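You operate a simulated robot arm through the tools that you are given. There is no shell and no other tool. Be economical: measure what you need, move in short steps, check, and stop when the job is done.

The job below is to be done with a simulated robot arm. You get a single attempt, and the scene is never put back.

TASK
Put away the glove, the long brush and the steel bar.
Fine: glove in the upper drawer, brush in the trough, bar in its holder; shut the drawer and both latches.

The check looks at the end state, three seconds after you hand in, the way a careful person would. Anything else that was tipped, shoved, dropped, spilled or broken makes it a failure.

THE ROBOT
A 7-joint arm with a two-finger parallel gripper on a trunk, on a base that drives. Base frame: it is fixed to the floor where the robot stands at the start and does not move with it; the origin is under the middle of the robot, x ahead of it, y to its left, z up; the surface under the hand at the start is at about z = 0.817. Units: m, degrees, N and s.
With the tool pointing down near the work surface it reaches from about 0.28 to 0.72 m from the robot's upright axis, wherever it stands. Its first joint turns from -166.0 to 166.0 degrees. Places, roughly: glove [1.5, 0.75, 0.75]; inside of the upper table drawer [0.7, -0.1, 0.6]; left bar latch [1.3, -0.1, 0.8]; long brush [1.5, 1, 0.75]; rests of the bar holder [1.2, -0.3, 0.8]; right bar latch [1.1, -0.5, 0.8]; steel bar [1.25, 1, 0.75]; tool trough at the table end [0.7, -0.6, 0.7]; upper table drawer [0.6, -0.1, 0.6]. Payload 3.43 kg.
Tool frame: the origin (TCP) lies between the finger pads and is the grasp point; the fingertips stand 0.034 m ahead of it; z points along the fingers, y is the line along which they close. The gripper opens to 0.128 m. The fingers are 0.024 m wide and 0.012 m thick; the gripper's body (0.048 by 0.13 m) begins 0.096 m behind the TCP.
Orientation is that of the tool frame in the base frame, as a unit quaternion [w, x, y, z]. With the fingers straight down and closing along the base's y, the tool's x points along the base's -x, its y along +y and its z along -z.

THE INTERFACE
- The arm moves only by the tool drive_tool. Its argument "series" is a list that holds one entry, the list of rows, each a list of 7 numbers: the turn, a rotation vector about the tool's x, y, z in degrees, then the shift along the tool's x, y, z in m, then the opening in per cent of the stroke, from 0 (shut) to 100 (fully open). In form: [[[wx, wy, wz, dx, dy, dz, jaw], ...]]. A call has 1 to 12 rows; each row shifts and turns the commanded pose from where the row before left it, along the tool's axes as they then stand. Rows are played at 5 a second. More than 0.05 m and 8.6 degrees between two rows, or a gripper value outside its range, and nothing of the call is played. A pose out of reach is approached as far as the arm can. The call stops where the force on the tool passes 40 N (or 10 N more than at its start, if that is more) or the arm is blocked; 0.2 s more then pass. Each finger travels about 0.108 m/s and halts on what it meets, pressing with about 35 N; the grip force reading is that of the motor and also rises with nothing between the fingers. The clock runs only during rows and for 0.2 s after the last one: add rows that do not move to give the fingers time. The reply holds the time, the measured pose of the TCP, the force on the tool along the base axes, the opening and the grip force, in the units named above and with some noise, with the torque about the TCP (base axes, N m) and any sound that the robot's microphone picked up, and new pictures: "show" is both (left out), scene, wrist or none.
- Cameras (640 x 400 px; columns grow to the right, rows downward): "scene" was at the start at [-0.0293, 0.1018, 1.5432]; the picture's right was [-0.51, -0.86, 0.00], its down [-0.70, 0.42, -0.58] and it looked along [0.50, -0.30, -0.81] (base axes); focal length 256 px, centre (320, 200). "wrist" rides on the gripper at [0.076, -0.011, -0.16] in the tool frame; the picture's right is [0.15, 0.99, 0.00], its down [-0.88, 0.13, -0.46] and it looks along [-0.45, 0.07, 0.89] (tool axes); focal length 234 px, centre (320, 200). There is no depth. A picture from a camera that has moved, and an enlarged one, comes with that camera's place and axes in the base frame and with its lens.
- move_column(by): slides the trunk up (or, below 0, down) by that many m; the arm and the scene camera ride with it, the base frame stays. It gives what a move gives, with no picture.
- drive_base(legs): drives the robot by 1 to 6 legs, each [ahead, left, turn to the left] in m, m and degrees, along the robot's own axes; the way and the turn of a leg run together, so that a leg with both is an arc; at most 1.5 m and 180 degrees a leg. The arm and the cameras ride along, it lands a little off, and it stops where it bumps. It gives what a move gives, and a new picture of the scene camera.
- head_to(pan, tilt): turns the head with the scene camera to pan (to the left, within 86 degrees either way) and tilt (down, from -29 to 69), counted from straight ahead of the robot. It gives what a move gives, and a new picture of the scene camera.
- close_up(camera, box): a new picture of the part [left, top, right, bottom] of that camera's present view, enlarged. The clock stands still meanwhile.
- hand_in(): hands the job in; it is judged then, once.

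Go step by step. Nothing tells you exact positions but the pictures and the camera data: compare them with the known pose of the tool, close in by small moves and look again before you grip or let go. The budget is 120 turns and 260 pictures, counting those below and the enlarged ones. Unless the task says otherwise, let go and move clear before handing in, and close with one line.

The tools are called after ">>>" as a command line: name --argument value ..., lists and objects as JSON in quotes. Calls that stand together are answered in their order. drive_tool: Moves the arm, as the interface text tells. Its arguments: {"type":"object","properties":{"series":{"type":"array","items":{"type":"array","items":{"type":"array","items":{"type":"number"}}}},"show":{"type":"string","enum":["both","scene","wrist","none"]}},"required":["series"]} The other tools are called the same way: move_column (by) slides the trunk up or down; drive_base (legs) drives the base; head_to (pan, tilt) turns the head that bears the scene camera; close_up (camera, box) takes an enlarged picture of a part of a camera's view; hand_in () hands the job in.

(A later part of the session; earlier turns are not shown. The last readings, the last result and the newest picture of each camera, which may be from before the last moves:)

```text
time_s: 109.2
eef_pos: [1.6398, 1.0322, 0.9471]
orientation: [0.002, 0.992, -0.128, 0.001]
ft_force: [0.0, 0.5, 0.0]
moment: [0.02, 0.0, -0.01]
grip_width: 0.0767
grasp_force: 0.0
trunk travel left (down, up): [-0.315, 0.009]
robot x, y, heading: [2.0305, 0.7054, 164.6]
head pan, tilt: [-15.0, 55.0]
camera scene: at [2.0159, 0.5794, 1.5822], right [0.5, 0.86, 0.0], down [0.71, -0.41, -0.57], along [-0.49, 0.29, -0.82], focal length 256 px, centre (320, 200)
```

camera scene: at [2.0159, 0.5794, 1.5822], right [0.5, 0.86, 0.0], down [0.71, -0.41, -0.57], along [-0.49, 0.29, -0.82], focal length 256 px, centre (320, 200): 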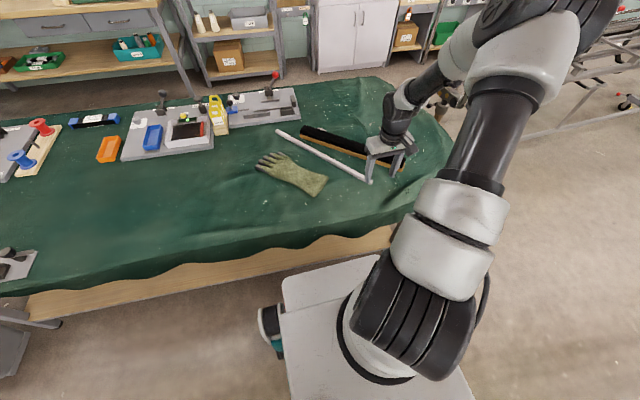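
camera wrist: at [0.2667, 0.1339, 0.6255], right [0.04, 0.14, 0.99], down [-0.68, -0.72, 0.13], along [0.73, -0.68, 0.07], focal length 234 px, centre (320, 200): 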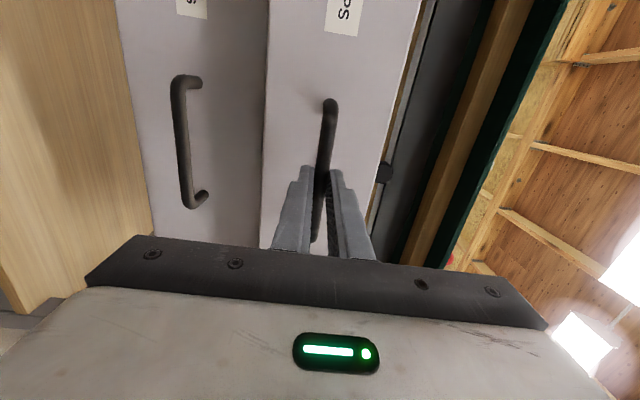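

>>> drive_tool --series '[[[0, 0, 0, -0.0428, 0.0195, 0, 60], [0, 0, 0, -0.0428, 0.0195, 0, 60], [0, 0, 0, -0.0428, 0.0195, 0, 60], [0, 0, 0, -0.0428, 0.0195, 0, 60], [0, 0, 0, -0.0428, 0.0195, 0, 60], [0, 0, -7.34, 0, 0, 0, 60], [0, 0, -7.34, 0, 0, 0, 60], [0, 0, -7.34, 0, 0, 0, 60], [0, 0, -7.34, 0, 0, 0, 60], [0, 0, -7.34, 0, 0, 0, 60], [0, 0, 0, 0, 0, 0, 60]]]'

```text
time_s: 111.6
eef_pos: [1.4082, 0.993, 0.9463]
orientation: [0.002, 0.981, 0.192, 0.0]
ft_force: [0.8, -0.1, 0.3]
moment: [-0.02, 0.02, 0.02]
grip_width: 0.0768
grasp_force: 0.0
trunk travel left (down, up): [-0.315, 0.009]
robot x, y, heading: [2.0318, 0.7026, 164.8]
head pan, tilt: [-15.0, 55.0]
camera scene: at [2.0164, 0.5792, 1.5822], right [0.5, 0.86, 0.0], down [0.71, -0.41, -0.57], along [-0.5, 0.29, -0.82], focal length 256 px, centre (320, 200)
camera wrist: at [1.4742, 1.0319, 1.1059], right [0.51, -0.86, 0.0], down [-0.77, -0.45, 0.46], along [-0.39, -0.23, -0.89], focal length 234 px, centre (320, 200)
```

scene: 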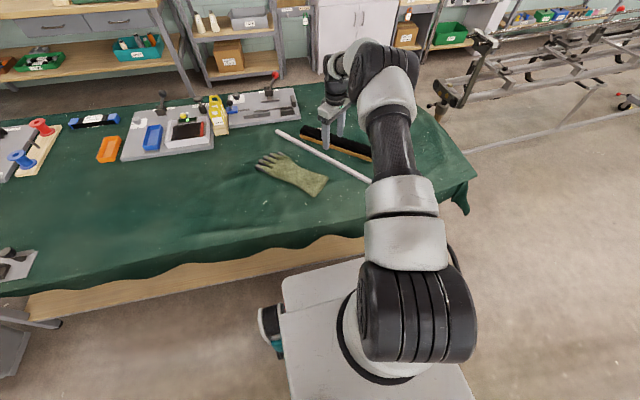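
wrist: 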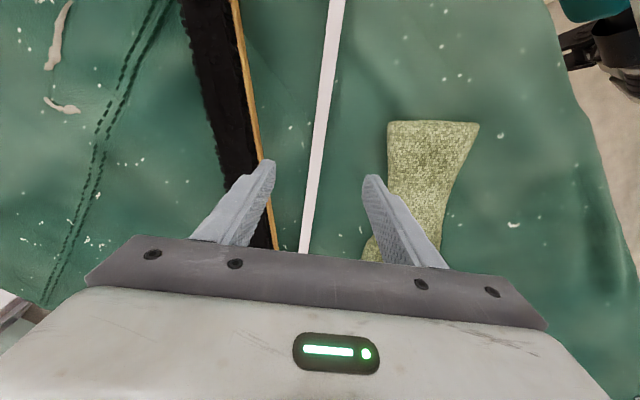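

Bar lies right under the TCP, aligned. Descend with narrower opening.

>>> drive_tool --series '[[[0, 0, 0, 0, 0, 0, 45], [0, 0, 0, 0, 0, 0.03, 45], [0, 0, 0, 0, 0, 0.03, 45], [0, 0, 0, 0, 0, 0.03, 45], [0, 0, 0, 0, 0, 0.02, 45]]]'

>>> close_up --camera "scene" --box '[260, 100, 400, 200]'

```text
time_s: 112.8
eef_pos: [1.4088, 0.9938, 0.8356]
orientation: [0.002, 0.982, 0.191, 0.0]
ft_force: [-0.4, -0.2, 0.7]
moment: [0.01, -0.01, 0.02]
grip_width: 0.0573
grasp_force: 0.0
trunk travel left (down, up): [-0.315, 0.009]
robot x, y, heading: [2.0345, 0.7, 164.8]
head pan, tilt: [-15.0, 55.0]
camera scene: at [2.0163, 0.5792, 1.5822], right [0.5, 0.86, 0.0], down [0.71, -0.41, -0.57], along [-0.5, 0.29, -0.82], focal length 256 px, centre (320, 200)
camera wrist: at [1.4745, 1.032, 0.9959], right [0.51, -0.86, 0.0], down [-0.77, -0.45, 0.46], along [-0.39, -0.23, -0.89], focal length 234 px, centre (320, 200)
```

scene: 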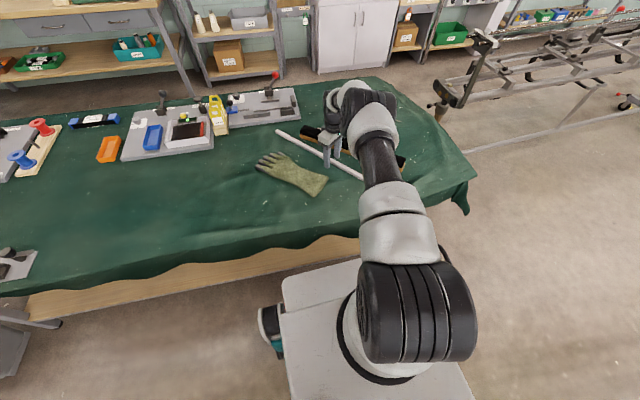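
wrist: 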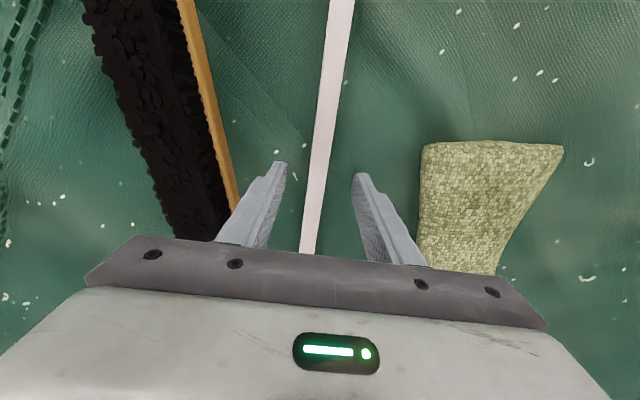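

```text
4.00 times, centred on (330, 150) of scene
camera zoom: at [2.0163, 0.5792, 1.5822], right [0.5, 0.86, 0.0], down [0.71, -0.41, -0.57], along [-0.5, 0.29, -0.82], focal length 1023 px, centre (280, 400)
```

zoom: 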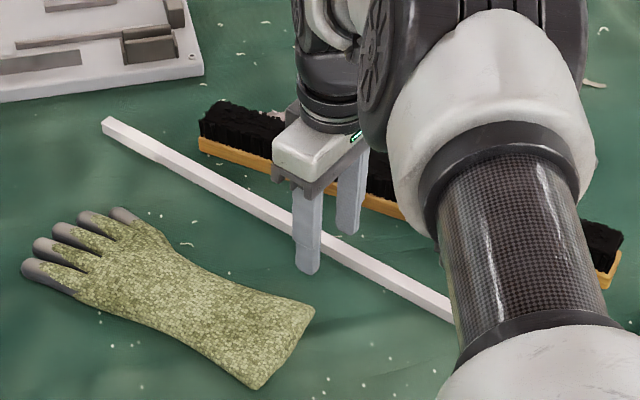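

>>> drive_tool --series '[[[0, 0, 0, 0, 0, 0.005, 45], [0, 0, 0, 0, 0, 0.004, 45], [0, 0, 0, 0, 0, 0.003, 45]]]' --show "none"

>>> close_up --camera "scene" --box '[310, 130, 360, 170]'

```text
time_s: 113.6
eef_pos: [1.4076, 0.9964, 0.8342]
orientation: [-0.002, 0.982, 0.191, -0.002]
ft_force: [10.1, -2.6, 19.6]
moment: [-0.66, -0.84, 0.25]
grip_width: 0.061
grasp_force: 2.5
trunk travel left (down, up): [-0.315, 0.009]
robot x, y, heading: [2.0296, 0.7024, 164.4]
head pan, tilt: [-15.0, 55.0]
stopped in row 3: the force on the tool passed its limit at 44 N (the readings are from after the stop); the commanded pose is now the measured one
```

```text
10.00 times, centred on (335, 150) of scene
camera zoom: at [2.0192, 0.5784, 1.5822], right [0.51, 0.86, 0.0], down [0.71, -0.41, -0.58], along [-0.5, 0.29, -0.82], focal length 2558 px, centre (170, 700)
```

zoom: 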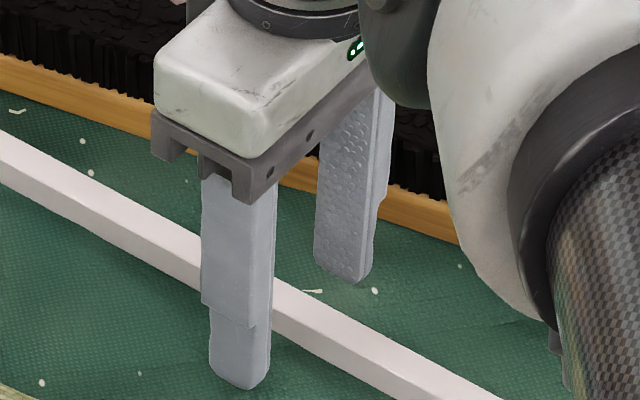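

Surface is at ~0.80. Lift 3 mm, close on the bar and drag it along its own axis toward me by 0.09 m.

>>> drive_tool --series '[[[0, 0, 0, 0, 0, -0.004, 30], [0, 0, 0, 0, 0, 0, 10], [0, 0, 0, 0, 0, 0, 0], [0, 0, 0, 0, 0, 0, 0], [0, 0, 0, 0.03, 0, 0, 0], [0, 0, 0, 0.03, 0, 0, 0], [0, 0, 0, 0.03, 0, 0, 0], [0, 0, 0, 0, 0, 0, 0]]]'

```text
time_s: 115.4
eef_pos: [1.4904, 1.0297, 0.8345]
orientation: [-0.001, 0.982, 0.191, -0.001]
ft_force: [1.7, 1.2, -0.2]
moment: [-0.12, 0.26, -0.03]
grip_width: 0.0149
grasp_force: 34.9
trunk travel left (down, up): [-0.315, 0.009]
robot x, y, heading: [2.0295, 0.703, 164.6]
head pan, tilt: [-15.0, 55.0]
camera scene: at [2.0165, 0.5796, 1.5822], right [0.51, 0.86, 0.0], down [0.71, -0.41, -0.57], along [-0.49, 0.29, -0.82], focal length 256 px, centre (320, 200)
camera wrist: at [1.5578, 1.0681, 0.9933], right [0.51, -0.86, 0.0], down [-0.77, -0.45, 0.46], along [-0.39, -0.23, -0.89], focal length 234 px, centre (320, 200)
```

scene: 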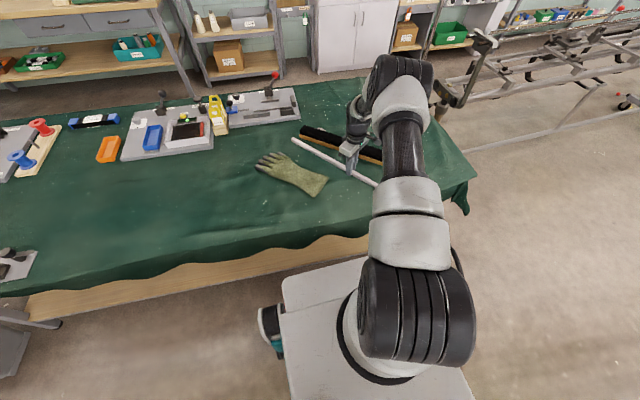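
wrist: 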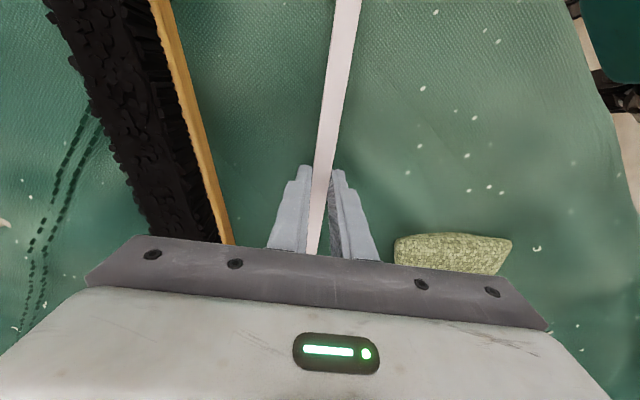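

>>> close_up --camera "scene" --box '[280, 120, 400, 200]'

```text
5.00 times, centred on (340, 160) of scene
camera zoom: at [2.0165, 0.5796, 1.5822], right [0.51, 0.86, 0.0], down [0.71, -0.41, -0.57], along [-0.49, 0.29, -0.82], focal length 1279 px, centre (220, 400)
```

zoom: 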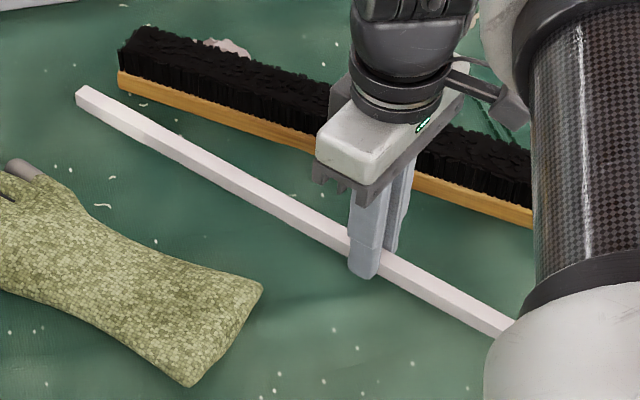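

The TCP is ~0.062 m from the bar's centre. Open slightly, slide back along the bar, and regrip at the middle, then lift.

>>> drive_tool --series '[[[0, 0, 0, 0, 0, 0, 35], [0, 0, 0, 0, 0, 0, 35], [0, 0, 0, -0.031, 0, -0.001, 35], [0, 0, 0, -0.031, 0, 0, 35], [0, 0, 0, 0, 0, 0, 35], [0, 0, 0, 0, 0, 0, 10], [0, 0, 0, 0, 0, 0, 0], [0, 0, 0, 0, 0, 0, 0], [0, 0, 0, 0, 0, -0.03, 0], [0, 0, 0, 0, 0, -0.03, 0], [0, 0, 0, 0, 0, -0.03, 0], [0, 0, 0, 0, 0, 0, 0]]]'

```text
time_s: 118.0
eef_pos: [1.4321, 1.0067, 0.9244]
orientation: [-0.001, 0.982, 0.191, -0.002]
ft_force: [0.6, -0.6, 0.0]
moment: [-0.01, 0.0, -0.01]
grip_width: 0.0002
grasp_force: 32.9
trunk travel left (down, up): [-0.315, 0.009]
robot x, y, heading: [2.0311, 0.7061, 165.2]
head pan, tilt: [-15.0, 55.0]
camera scene: at [2.0166, 0.5792, 1.5822], right [0.51, 0.86, 0.0], down [0.71, -0.41, -0.57], along [-0.5, 0.29, -0.82], focal length 256 px, centre (320, 200)
camera wrist: at [1.4991, 1.0449, 1.0846], right [0.51, -0.86, 0.0], down [-0.77, -0.45, 0.46], along [-0.4, -0.23, -0.89], focal length 234 px, centre (320, 200)
```

scene: 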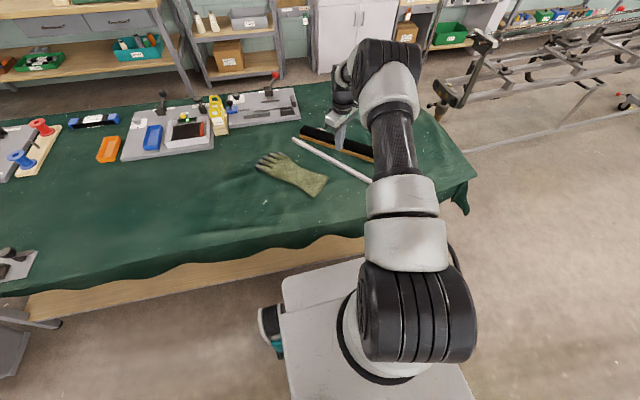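
wrist: 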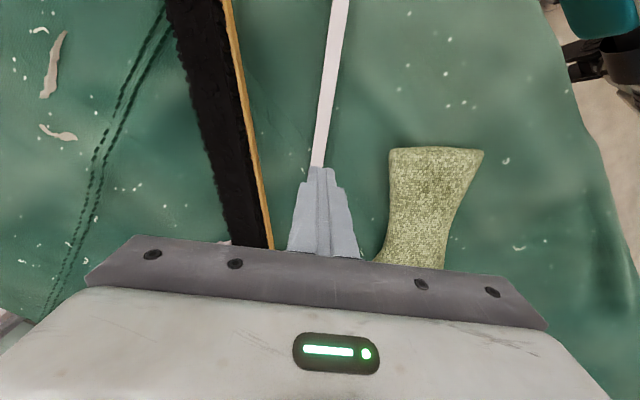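

The grip slipped off the top. I'll redo it a few millimetres lower.

>>> drive_tool --series '[[[0, 0, 0, 0, 0, 0, 40], [0, 0, 0, 0, 0, 0, 40], [0, 0, 0, 0, 0, 0.03, 40], [0, 0, 0, 0, 0, 0.03, 40], [0, 0, 0, 0, 0, 0.03, 40], [0, 0, 0, 0, 0, 0.002, 40], [0, 0, 0, 0, 0, 0.001, 40]]]' --show "wrist"

>>> close_up --camera "scene" --box '[300, 120, 380, 180]'

```text
time_s: 119.6
eef_pos: [1.4328, 1.0067, 0.834]
orientation: [-0.002, 0.982, 0.19, -0.002]
ft_force: [1.6, -1.0, 6.4]
moment: [-0.22, -0.2, 0.07]
grip_width: 0.052
grasp_force: 0.5
trunk travel left (down, up): [-0.315, 0.009]
robot x, y, heading: [2.0336, 0.704, 164.6]
head pan, tilt: [-15.0, 55.0]
camera wrist: at [1.4992, 1.0446, 0.9931], right [0.51, -0.86, 0.0], down [-0.77, -0.45, 0.46], along [-0.4, -0.23, -0.89], focal length 234 px, centre (320, 200)
```

wrist: 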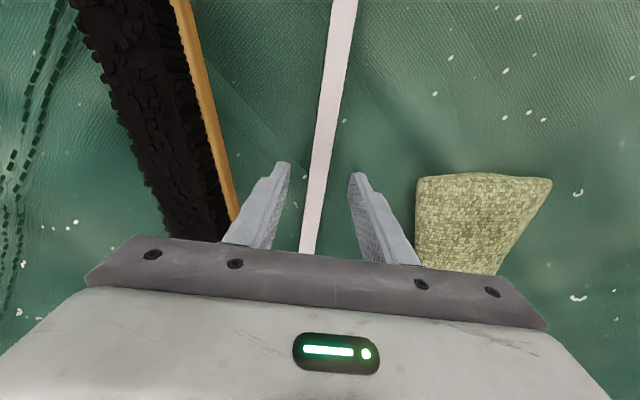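

```text
6.67 times, centred on (340, 150) of scene
camera zoom: at [2.0172, 0.579, 1.5823], right [0.51, 0.86, 0.0], down [0.71, -0.41, -0.57], along [-0.5, 0.29, -0.82], focal length 1706 px, centre (187, 533)
```

zoom: 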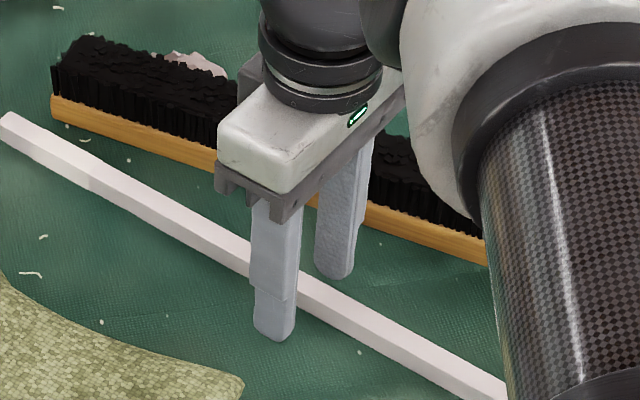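

>>> drive_tool --series '[[[0, 0, 0, 0, 0, 0, 20], [0, 0, 0, 0, 0, 0, 0], [0, 0, 0, 0, 0, 0, 0], [0, 0, 0, 0, 0, 0, 0]]]' --show "none"

>>> close_up --camera "scene" --box '[310, 130, 360, 170]'

```text
time_s: 120.6
eef_pos: [1.4319, 1.006, 0.8337]
orientation: [-0.001, 0.982, 0.189, -0.003]
ft_force: [-1.6, -0.5, 9.1]
moment: [-0.21, 0.27, -0.32]
grip_width: 0.0149
grasp_force: 35.1
trunk travel left (down, up): [-0.315, 0.009]
robot x, y, heading: [2.0304, 0.705, 164.6]
head pan, tilt: [-15.0, 55.0]
```

```text
10.00 times, centred on (335, 150) of scene
camera zoom: at [2.0171, 0.5789, 1.5822], right [0.51, 0.86, 0.0], down [0.71, -0.41, -0.57], along [-0.5, 0.29, -0.82], focal length 2558 px, centre (170, 700)
```

zoom: 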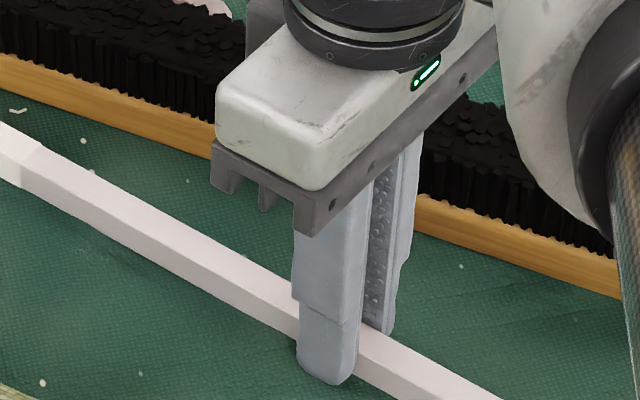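

>>> drive_tool --series '[[[0, 0, 0, 0, 0, -0.005, 0], [0, 0, 0, 0, 0, -0.005, 0], [0, 0, 0, 0, 0, -0.01, 0], [0, 0, 0, 0, 0, -0.01, 0]]]' --show "none"

>>> close_up --camera "scene" --box '[260, 110, 390, 200]'

```text
time_s: 121.6
eef_pos: [1.432, 1.006, 0.8623]
orientation: [-0.001, 0.982, 0.19, 0.0]
ft_force: [0.5, 0.0, -9.1]
moment: [-0.04, 0.01, 0.0]
grip_width: 0.0149
grasp_force: 34.9
trunk travel left (down, up): [-0.315, 0.009]
robot x, y, heading: [2.0309, 0.7041, 165.0]
head pan, tilt: [-15.0, 55.0]
```

```text
4.44 times, centred on (325, 155) of scene
camera zoom: at [2.0158, 0.5796, 1.5822], right [0.51, 0.86, 0.0], down [0.71, -0.41, -0.57], along [-0.49, 0.29, -0.82], focal length 1137 px, centre (298, 400)
```

zoom: 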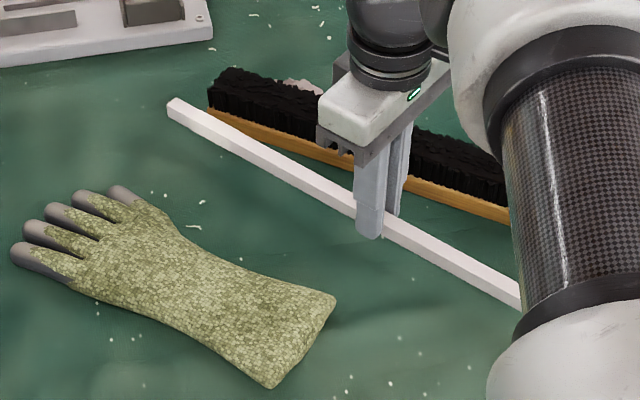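

Bar held, balanced (9 N). The right latch is closed, so I'll carry the bar to the free cloth next to the holder, aligned with it, set it down, open the latch, then place it. Lift and rotate it parallel to the table.

>>> drive_tool --series '[[[0, 0, 0, 0, 0, -0.03, 0], [0, 0, 0, 0, 0, -0.03, 0], [0, 0, 0, 0, 0, -0.03, 0], [0, 0, -7.4, 0, 0, 0, 0], [0, 0, -7.4, 0, 0, 0, 0], [0, 0, -7.4, 0, 0, 0, 0], [0, 0, -7.4, 0, 0, 0, 0], [0, 0, -7.4, 0, 0, 0, 0], [0, 0, -7.4, 0, 0, 0, 0], [0, 0, -7.3, 0, 0, 0, 0]]]' --show "scene"

>>> head_to --pan 30 --tilt 50

```text
time_s: 123.8
eef_pos: [1.432, 1.0066, 0.9519]
orientation: [-0.001, 0.8, 0.6, -0.001]
ft_force: [0.4, -0.6, -9.5]
moment: [-0.03, -0.01, -0.02]
grip_width: 0.0147
grasp_force: 35.3
trunk travel left (down, up): [-0.315, 0.009]
robot x, y, heading: [2.0321, 0.702, 164.9]
head pan, tilt: [-15.0, 55.0]
camera scene: at [2.0158, 0.5796, 1.5822], right [0.51, 0.86, 0.0], down [0.71, -0.41, -0.57], along [-0.49, 0.29, -0.82], focal length 256 px, centre (320, 200)
```

scene: 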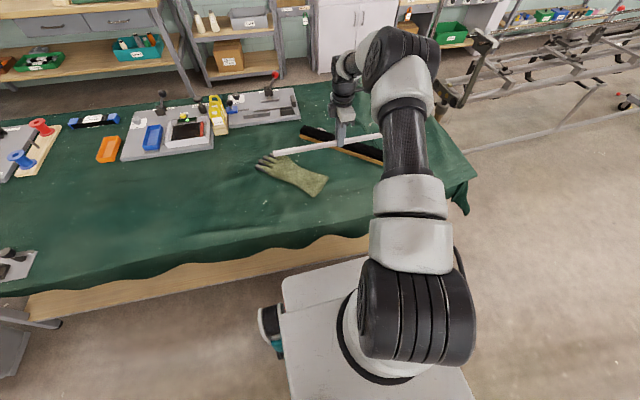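

```text
time_s: 124.9
eef_pos: [1.4318, 1.0051, 0.9517]
orientation: [-0.001, 0.801, 0.599, 0.0]
ft_force: [-0.1, -0.2, -9.7]
moment: [0.0, 0.0, -0.01]
grip_width: 0.0147
grasp_force: 35.5
trunk travel left (down, up): [-0.315, 0.009]
robot x, y, heading: [2.0301, 0.7004, 164.7]
head pan, tilt: [30.0, 50.0]
camera scene: at [2.0035, 0.5238, 1.5887], right [-0.25, 0.97, 0.0], down [0.74, 0.19, -0.64], along [-0.62, -0.16, -0.77], focal length 256 px, centre (320, 200)
```

scene: 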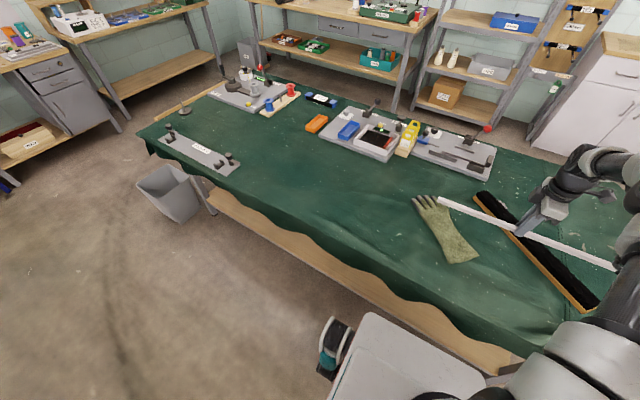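

>>> drive_base --legs '[[0, 0.747, 0]]'

>>> close_up --camera "scene" --box '[180, 140, 420, 300]'

```text
time_s: 132.5
eef_pos: [1.2369, 0.2876, 0.9523]
orientation: [-0.002, 0.8, 0.6, -0.001]
ft_force: [0.2, 0.0, -8.6]
moment: [-0.02, -0.02, -0.04]
grip_width: 0.0148
grasp_force: 35.2
trunk travel left (down, up): [-0.315, 0.009]
robot x, y, heading: [1.8328, -0.0138, 164.6]
head pan, tilt: [30.0, 50.0]
camera scene: at [1.807, -0.1936, 1.5887], right [-0.25, 0.97, 0.0], down [0.74, 0.19, -0.64], along [-0.62, -0.16, -0.77], focal length 256 px, centre (320, 200)
```

scene: 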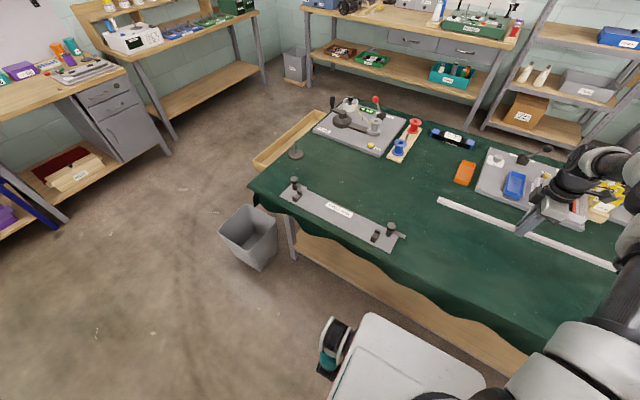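

```text
2.50 times, centred on (300, 220) of scene
camera zoom: at [1.807, -0.1936, 1.5887], right [-0.25, 0.97, 0.0], down [0.74, 0.19, -0.64], along [-0.62, -0.16, -0.77], focal length 640 px, centre (370, 150)
```

zoom: 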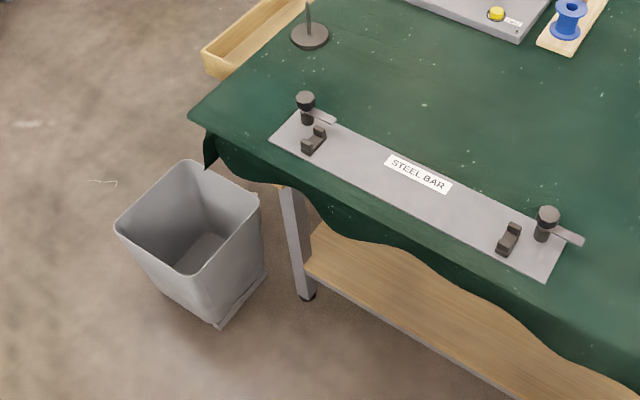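

>>> close_up --camera "scene" --box '[270, 165, 330, 205]'

>>> close_up --camera "scene" --box '[360, 215, 420, 255]'

```text
10.00 times, centred on (300, 185) of scene
camera zoom: at [1.807, -0.1936, 1.5887], right [-0.25, 0.97, 0.0], down [0.74, 0.19, -0.64], along [-0.62, -0.16, -0.77], focal length 2558 px, centre (520, 350)
```

zoom: 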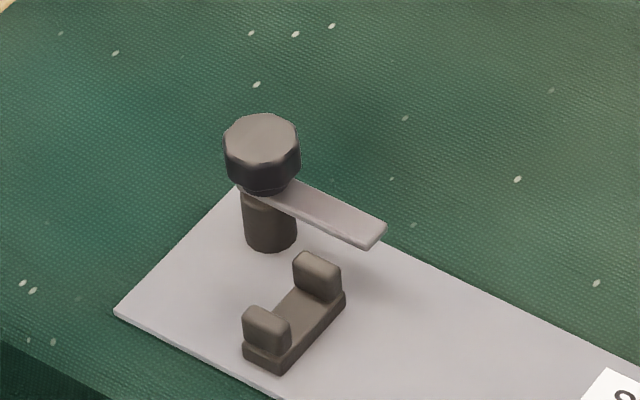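

```text
10.00 times, centred on (390, 235) of scene
camera zoom: at [1.807, -0.1936, 1.5887], right [-0.25, 0.97, 0.0], down [0.74, 0.19, -0.64], along [-0.62, -0.16, -0.77], focal length 2558 px, centre (-380, -150)
```

zoom: 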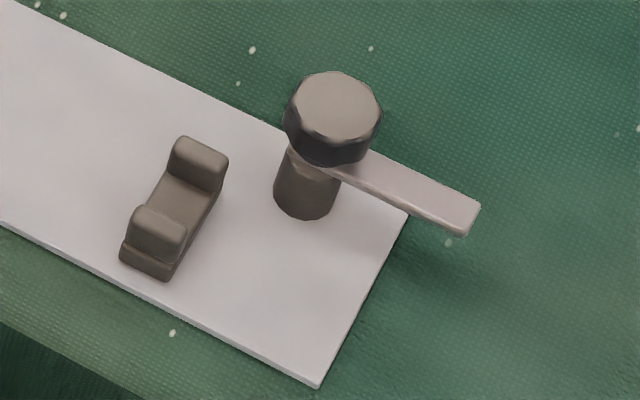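

Both latch arms currently lie parallel to the bar channel (open), so I can place the bar directly. I back off a bit (to clear the bin) and move over beside the holder.

>>> drive_base --legs '[[-0.13, 0, 0], [0, 0.53, 0]]'

>>> head_to --pan 5 --tilt 55

```text
time_s: 139.0
eef_pos: [1.2202, -0.2592, 0.9516]
orientation: [-0.001, 0.8, 0.6, 0.0]
ft_force: [0.0, 0.1, -8.7]
moment: [-0.04, 0.04, -0.03]
grip_width: 0.015
grasp_force: 35.1
trunk travel left (down, up): [-0.315, 0.009]
robot x, y, heading: [1.8198, -0.562, 164.7]
head pan, tilt: [30.0, 50.0]
camera scene: at [1.7922, -0.7407, 1.5887], right [-0.26, 0.97, 0.0], down [0.74, 0.2, -0.64], along [-0.62, -0.16, -0.77], focal length 256 px, centre (320, 200)
```

scene: 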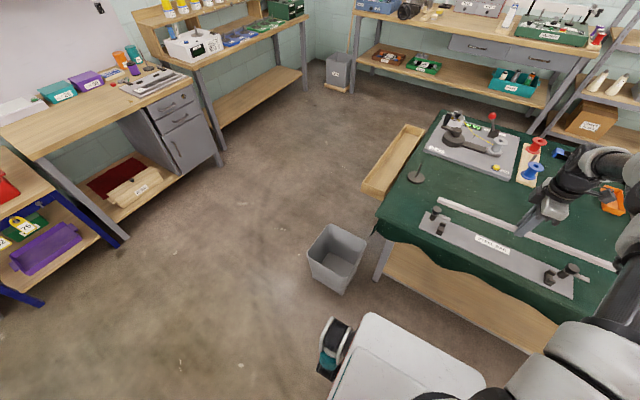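

```text
time_s: 139.9
eef_pos: [1.2195, -0.2604, 0.952]
orientation: [-0.001, 0.799, 0.601, -0.001]
ft_force: [-0.5, -0.3, -8.9]
moment: [-0.06, 0.03, 0.04]
grip_width: 0.0146
grasp_force: 35.1
trunk travel left (down, up): [-0.315, 0.009]
robot x, y, heading: [1.8199, -0.5634, 164.7]
head pan, tilt: [5.0, 55.0]
camera scene: at [1.7957, -0.7083, 1.5822], right [0.18, 0.98, 0.0], down [0.81, -0.14, -0.57], along [-0.56, 0.1, -0.82], focal length 256 px, centre (320, 200)
```

scene: 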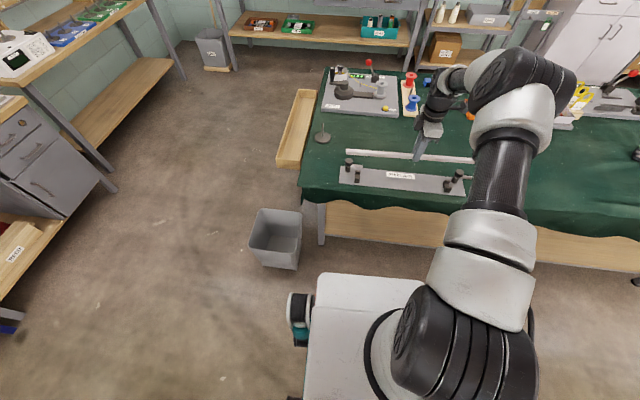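

>>> close_up --camera "scene" --box '[335, 140, 485, 205]'

>>> close_up --camera "wrist" --box '[0, 0, 640, 400]'

```text
4.27 times, centred on (410, 172) of scene
camera zoom: at [1.7957, -0.7083, 1.5822], right [0.18, 0.98, 0.0], down [0.81, -0.14, -0.57], along [-0.56, 0.1, -0.82], focal length 1092 px, centre (-64, 317)
```

zoom: 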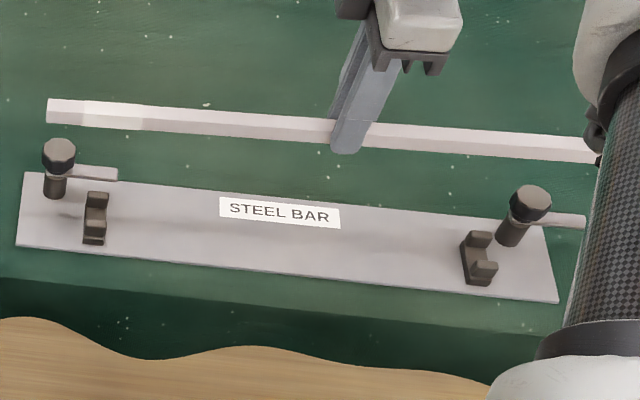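

```text
1.00 times, centred on (320, 200) of wrist (not enlarged: the box is as wide or as high as the picture)
camera zoom: at [1.2313, -0.1841, 1.111], right [0.99, -0.14, 0.0], down [-0.12, -0.88, 0.46], along [-0.06, -0.45, -0.89], focal length 234 px, centre (320, 200)
```

zoom: 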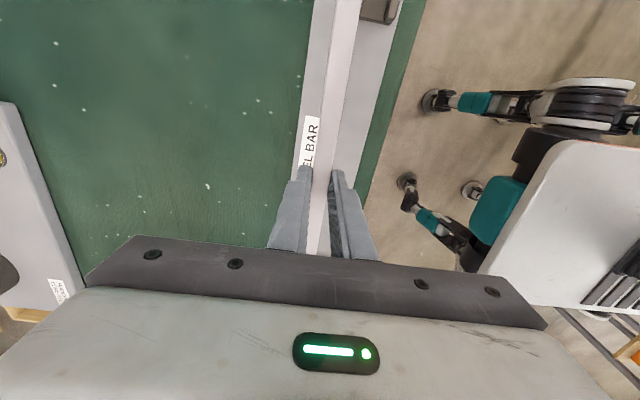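

Holder centre ≈ (1.2445, −0.294), angle ≈ 71.2°. Shift over it and rotate by 2.4°, then check at height.

>>> drive_tool --series '[[[0, 0, 1.2, -0.0127, 0.0167, 0, 0], [0, 0, 1.2, -0.0127, 0.0167, 0, 0], [0, 0, 0, 0, 0, 0.02, 0], [0, 0, 0, 0, 0, 0, 0]]]' --show "wrist"

>>> close_up --camera "scene" --box '[335, 140, 485, 205]'

```text
time_s: 140.9
eef_pos: [1.2458, -0.2934, 0.9322]
orientation: [-0.002, 0.812, 0.583, -0.001]
ft_force: [0.5, -0.5, -9.1]
moment: [-0.04, 0.02, 0.01]
grip_width: 0.0147
grasp_force: 35.1
trunk travel left (down, up): [-0.315, 0.009]
robot x, y, heading: [1.8216, -0.5613, 164.6]
head pan, tilt: [5.0, 55.0]
camera wrist: at [1.2588, -0.2188, 1.0917], right [0.98, -0.18, 0.0], down [-0.16, -0.88, 0.46], along [-0.08, -0.45, -0.89], focal length 234 px, centre (320, 200)
```

wrist: 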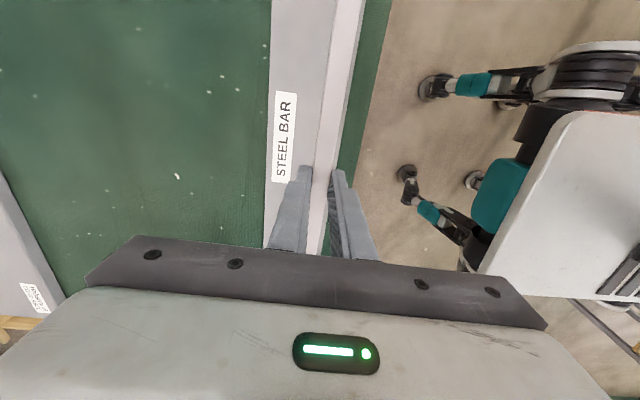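

```text
4.27 times, centred on (410, 172) of scene
camera zoom: at [1.7956, -0.7082, 1.5823], right [0.18, 0.98, 0.0], down [0.81, -0.15, -0.57], along [-0.56, 0.1, -0.82], focal length 1092 px, centre (-64, 317)
```

zoom: 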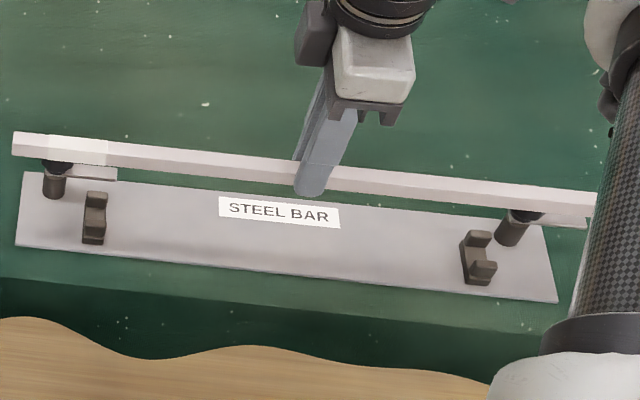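

>>> drive_tool --series '[[[0, 0, 0, 0, 0, 0.012, 0], [0, 0, 0, 0, 0, 0.01, 0]]]' --show "none"

>>> close_up --camera "scene" --box '[335, 155, 385, 205]'

>>> close_up --camera "scene" --box '[430, 165, 480, 215]'

```text
time_s: 141.5
eef_pos: [1.2455, -0.2926, 0.9096]
orientation: [-0.001, 0.812, 0.583, -0.001]
ft_force: [-0.7, 0.0, -9.7]
moment: [-0.01, 0.03, 0.01]
grip_width: 0.0146
grasp_force: 34.8
trunk travel left (down, up): [-0.315, 0.009]
robot x, y, heading: [1.8179, -0.5616, 164.7]
head pan, tilt: [5.0, 55.0]
```

```text
8.00 times, centred on (360, 180) of scene
camera zoom: at [1.7956, -0.7082, 1.5822], right [0.18, 0.98, 0.0], down [0.81, -0.15, -0.57], along [-0.56, 0.1, -0.82], focal length 2047 px, centre (0, 360)
```

zoom: 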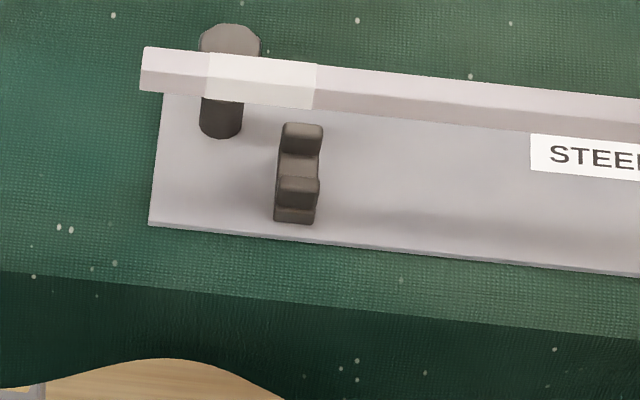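

```text
8.00 times, centred on (455, 190) of scene
camera zoom: at [1.7956, -0.7082, 1.5822], right [0.18, 0.98, 0.0], down [0.81, -0.15, -0.57], along [-0.56, 0.1, -0.82], focal length 2047 px, centre (-760, 280)
```

zoom: 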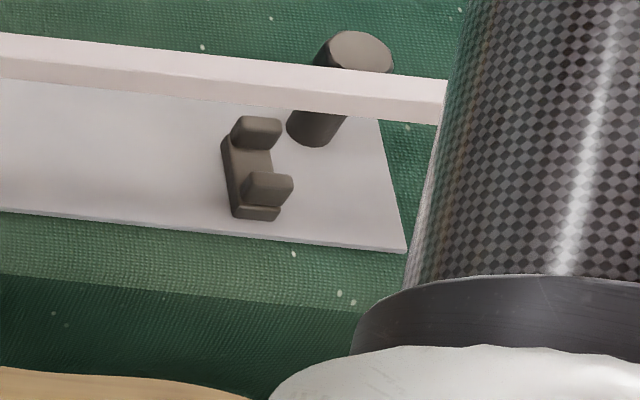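

Angle matches; the bar seems ~4–5 mm too far to the back. Correct and descend further, checking again.

>>> drive_tool --series '[[[0, 0, 0, 0, -0.0045, 0, 0], [0, 0, 0, 0, 0, 0.012, 0], [0, 0, 0, 0, 0, 0.012, 0], [0, 0, 0, 0, 0, 0, 0]]]' --show "none"

>>> close_up --camera "scene" --box '[335, 155, 385, 205]'

>>> close_up --camera "scene" --box '[430, 165, 480, 215]'

```text
time_s: 142.5
eef_pos: [1.2412, -0.2921, 0.8858]
orientation: [-0.001, 0.812, 0.583, -0.002]
ft_force: [0.4, 0.3, -9.1]
moment: [-0.04, -0.01, -0.06]
grip_width: 0.0145
grasp_force: 34.9
trunk travel left (down, up): [-0.315, 0.009]
robot x, y, heading: [1.8183, -0.5636, 164.7]
head pan, tilt: [5.0, 55.0]
```

```text
8.00 times, centred on (360, 180) of scene
camera zoom: at [1.7957, -0.7082, 1.5822], right [0.18, 0.98, 0.0], down [0.81, -0.15, -0.57], along [-0.56, 0.1, -0.82], focal length 2047 px, centre (0, 360)
```

zoom: 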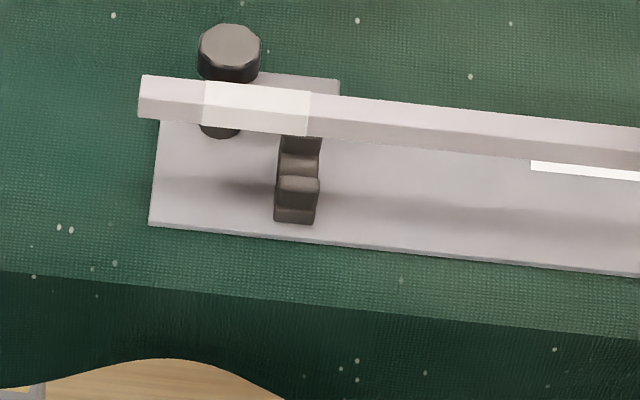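

```text
8.00 times, centred on (455, 190) of scene
camera zoom: at [1.7957, -0.7082, 1.5822], right [0.18, 0.98, 0.0], down [0.81, -0.15, -0.57], along [-0.56, 0.1, -0.82], focal length 2047 px, centre (-760, 280)
```

zoom: 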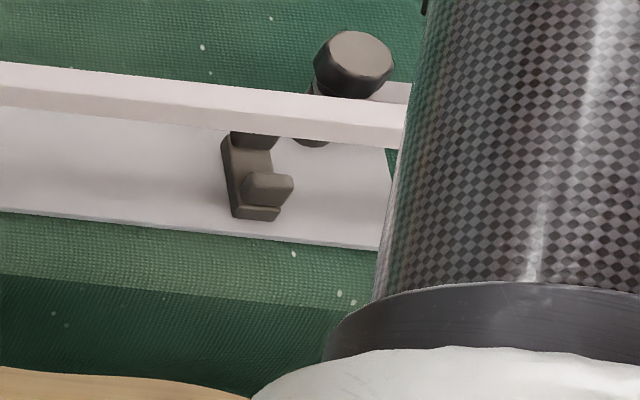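

Alignment looks centred over both prong gaps. Lower into the rests.

>>> drive_tool --series '[[[0, 0, 0, 0, -0.001, 0.01, 0], [0, 0, 0, 0, 0, 0.008, 0], [0, 0, 0, 0, 0, 0.006, 0], [0, 0, 0, 0, 0, 0.005, 0], [0, 0, 0, 0, 0, 0.004, 0]]]' --show "none"

>>> close_up --camera "scene" --box '[335, 155, 385, 205]'

>>> close_up --camera "scene" --box '[430, 165, 480, 215]'

```text
time_s: 143.7
eef_pos: [1.2402, -0.2915, 0.8525]
orientation: [-0.001, 0.813, 0.583, 0.0]
ft_force: [0.0, -0.2, -9.2]
moment: [-0.04, 0.05, 0.03]
grip_width: 0.0147
grasp_force: 34.9
trunk travel left (down, up): [-0.315, 0.009]
robot x, y, heading: [1.8214, -0.5571, 164.7]
head pan, tilt: [5.0, 55.0]
```

```text
8.00 times, centred on (360, 180) of scene
camera zoom: at [1.7957, -0.7082, 1.5822], right [0.18, 0.98, 0.0], down [0.81, -0.15, -0.57], along [-0.56, 0.1, -0.82], focal length 2047 px, centre (0, 360)
```

zoom: 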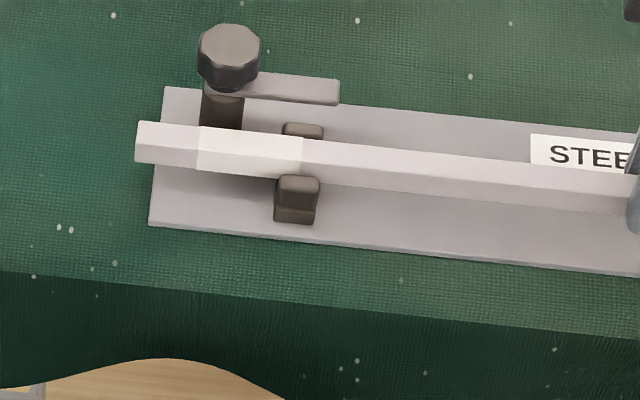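

```text
8.00 times, centred on (455, 190) of scene
camera zoom: at [1.7957, -0.7082, 1.5822], right [0.18, 0.98, 0.0], down [0.81, -0.15, -0.57], along [-0.56, 0.1, -0.82], focal length 2047 px, centre (-760, 280)
```

zoom: 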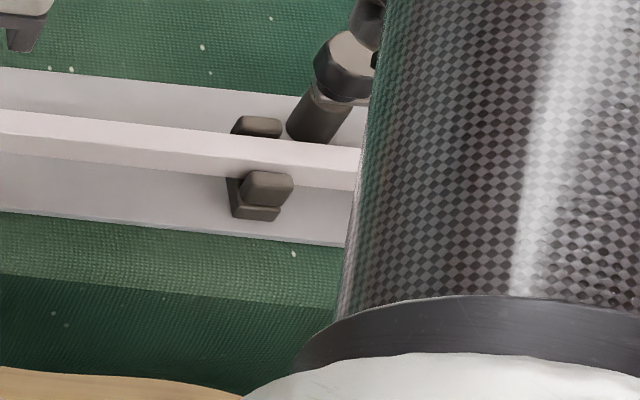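

The bar is entering both channels. Continue down to contact.

>>> drive_tool --series '[[[0, 0, 0, 0, 0, 0.003, 0], [0, 0, 0, 0, 0, 0.003, 0], [0, 0, 0, 0, 0, 0.002, 0], [0, 0, 0, 0, 0, 0.002, 0], [0, 0, 0, 0, 0, 0, 0]]]' --show "wrist"

>>> close_up --camera "scene" --box '[335, 140, 485, 215]'

```text
time_s: 144.9
eef_pos: [1.2393, -0.2915, 0.8465]
orientation: [-0.005, 0.812, 0.584, -0.002]
ft_force: [5.7, -2.1, 31.2]
moment: [-0.09, -0.29, 0.01]
grip_width: 0.0149
grasp_force: 34.9
trunk travel left (down, up): [-0.315, 0.009]
robot x, y, heading: [1.8164, -0.5618, 164.6]
head pan, tilt: [5.0, 55.0]
camera wrist: at [1.2546, -0.217, 1.0062], right [0.98, -0.18, -0.01], down [-0.15, -0.88, 0.45], along [-0.09, -0.44, -0.89], focal length 234 px, centre (320, 200)
```

wrist: 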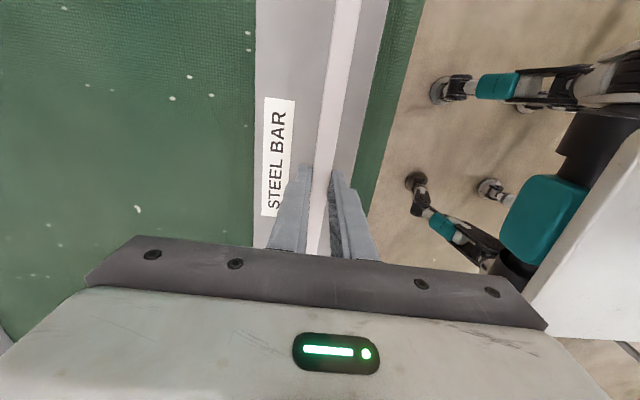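

```text
4.27 times, centred on (410, 178) of scene
camera zoom: at [1.7993, -0.7099, 1.5824], right [0.18, 0.98, 0.0], down [0.8, -0.14, -0.58], along [-0.57, 0.1, -0.82], focal length 1092 px, centre (-64, 296)
```

zoom: 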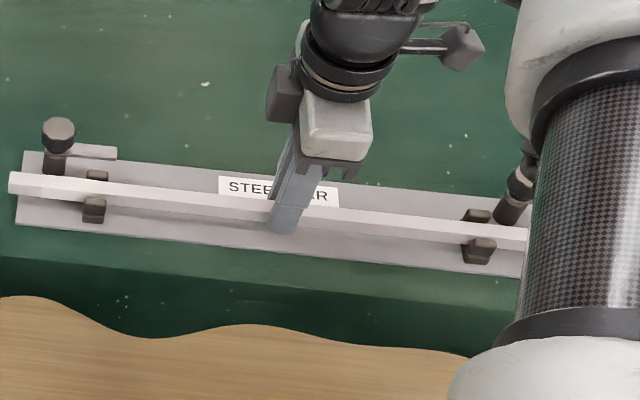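

Seated. Release and rise.

>>> drive_tool --series '[[[0, 0, 0, 0, 0, -0.001, 15], [0, 0, 0, 0, 0, 0, 40], [0, 0, 0, 0, 0, 0, 40], [0, 0, 0, 0, 0, -0.03, 40], [0, 0, 0, 0, 0, -0.03, 40], [0, 0, 0, 0, 0, -0.03, 40], [0, 0, 0, 0, 0, -0.02, 40]]]' --show "wrist"

>>> close_up --camera "scene" --box '[335, 140, 485, 215]'

```text
time_s: 146.5
eef_pos: [1.2416, -0.2911, 0.9535]
orientation: [-0.002, 0.813, 0.583, -0.002]
ft_force: [-0.3, -0.2, -0.1]
moment: [-0.01, -0.02, -0.01]
grip_width: 0.0514
grasp_force: 0.1
trunk travel left (down, up): [-0.315, 0.009]
robot x, y, heading: [1.8207, -0.563, 164.8]
head pan, tilt: [5.0, 55.0]
camera wrist: at [1.255, -0.2163, 1.1136], right [0.98, -0.18, 0.0], down [-0.16, -0.88, 0.46], along [-0.08, -0.45, -0.89], focal length 234 px, centre (320, 200)
```

wrist: 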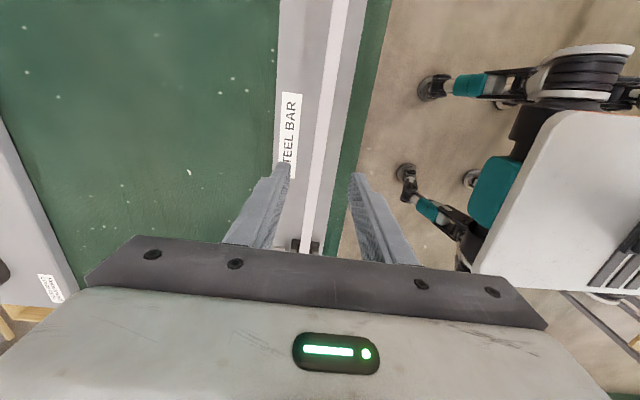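

```text
4.27 times, centred on (410, 178) of scene
camera zoom: at [1.7966, -0.7086, 1.5822], right [0.18, 0.98, 0.0], down [0.81, -0.15, -0.57], along [-0.56, 0.1, -0.82], focal length 1092 px, centre (-64, 296)
```

zoom: 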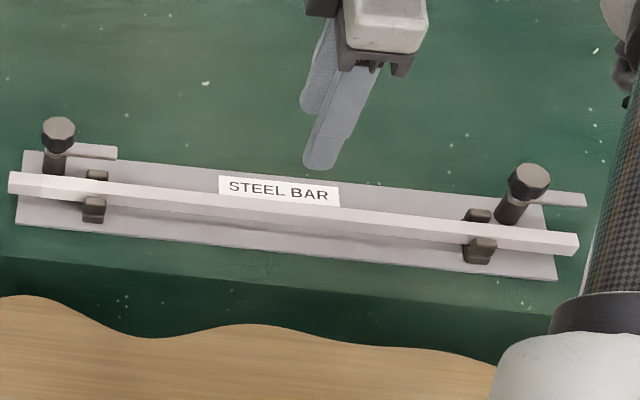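

Bar is in its holder. Now the latches: both arms must swing 90° over the bar (toward the back edge). Start with the right one: close the fingers and hover at the front side of its arm.

>>> drive_tool --series '[[[0, 0, 0, -0.0417, -0.0135, 0, 0], [0, 0, 0, -0.0417, -0.0135, 0, 0], [0, 0, 0, -0.0417, -0.0135, 0, 0], [0, 0, 0, -0.0417, -0.0135, 0, 0], [0, 0, 0, 0, 0, 0.03, 0], [0, 0, 0, 0, 0, 0, 0]]]' --show "wrist"

>>> close_up --camera "scene" --box '[330, 135, 400, 200]'

```text
time_s: 147.9
eef_pos: [1.1359, -0.4333, 0.9248]
orientation: [-0.002, 0.812, 0.583, 0.0]
ft_force: [0.2, 0.4, -1.0]
moment: [0.03, 0.01, -0.01]
grip_width: 0.0001
grasp_force: 33.4
trunk travel left (down, up): [-0.315, 0.009]
robot x, y, heading: [1.8198, -0.5605, 164.5]
head pan, tilt: [5.0, 55.0]
camera wrist: at [1.1499, -0.3579, 1.0833], right [0.98, -0.18, 0.0], down [-0.16, -0.88, 0.45], along [-0.08, -0.45, -0.89], focal length 234 px, centre (320, 200)
```

wrist: 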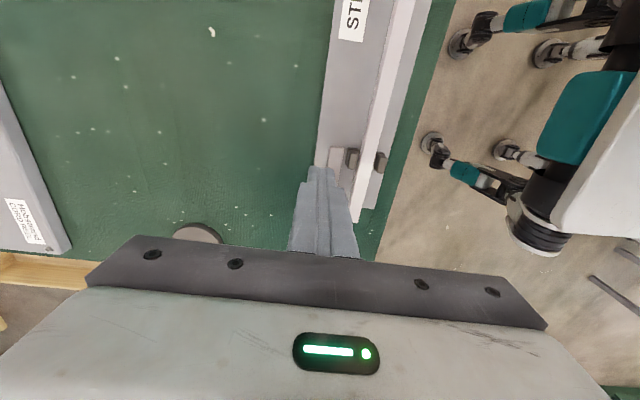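

```text
6.15 times, centred on (365, 168) of scene
camera zoom: at [1.7964, -0.7085, 1.5822], right [0.18, 0.98, 0.0], down [0.81, -0.15, -0.57], along [-0.56, 0.1, -0.82], focal length 1574 px, centre (43, 400)
```

zoom: 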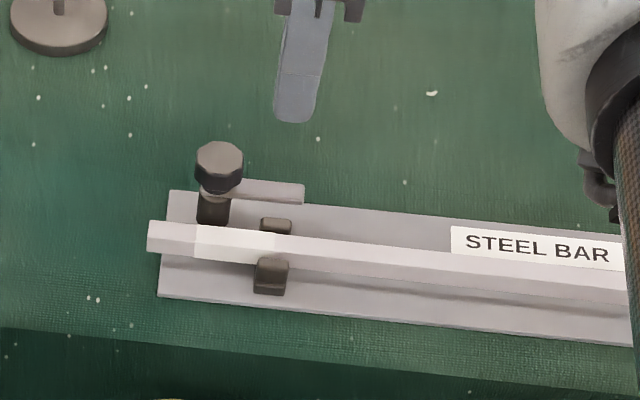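

>>> drive_tool --series '[[[0, 0, 0, 0, -0.014, 0, 0], [0, 0, 0, 0, 0, 0.025, 0], [0, 0, 0, 0, 0, 0.025, 0], [0, 0, 0, 0, 0, 0, 0]]]' --show "wrist"

>>> close_up --camera "scene" --box '[335, 145, 385, 195]'

>>> close_up --camera "wrist" --box '[260, 120, 420, 260]'

```text
time_s: 148.9
eef_pos: [1.1222, -0.4273, 0.874]
orientation: [-0.002, 0.812, 0.583, -0.002]
ft_force: [0.9, -0.1, 1.3]
moment: [0.0, 0.04, 0.0]
grip_width: 0.0
grasp_force: 33.2
trunk travel left (down, up): [-0.315, 0.009]
robot x, y, heading: [1.8195, -0.5653, 164.8]
head pan, tilt: [5.0, 55.0]
camera wrist: at [1.1362, -0.353, 1.0332], right [0.98, -0.18, 0.0], down [-0.16, -0.88, 0.46], along [-0.08, -0.45, -0.89], focal length 234 px, centre (320, 200)
```

wrist: 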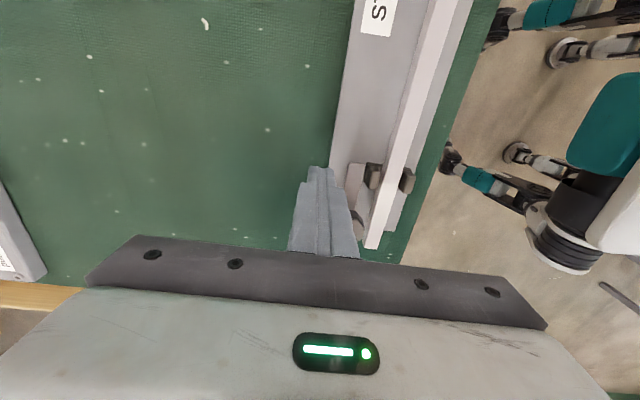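

```text
8.00 times, centred on (360, 170) of scene
camera zoom: at [1.7964, -0.7086, 1.5822], right [0.18, 0.98, 0.0], down [0.81, -0.15, -0.57], along [-0.56, 0.1, -0.82], focal length 2047 px, centre (0, 440)
```

zoom: 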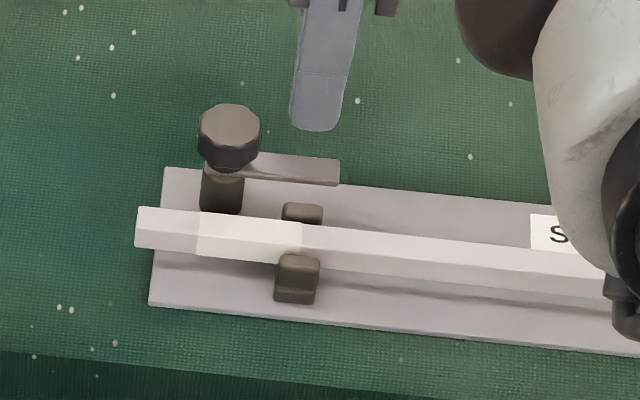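

```text
2.86 times, centred on (340, 190) of wrist
camera zoom: at [1.1362, -0.353, 1.0332], right [0.98, -0.18, 0.0], down [-0.16, -0.88, 0.46], along [-0.08, -0.45, -0.89], focal length 669 px, centre (263, 229)
```

zoom: 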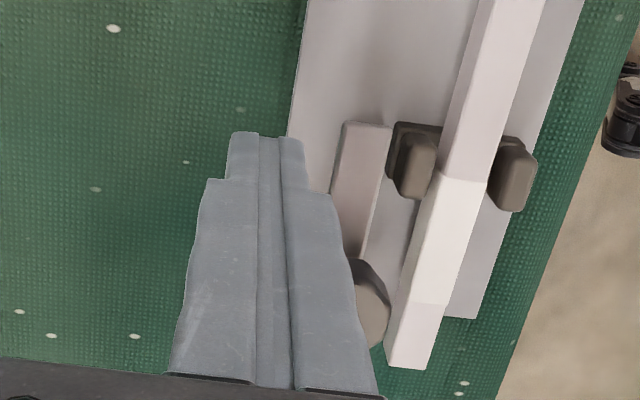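

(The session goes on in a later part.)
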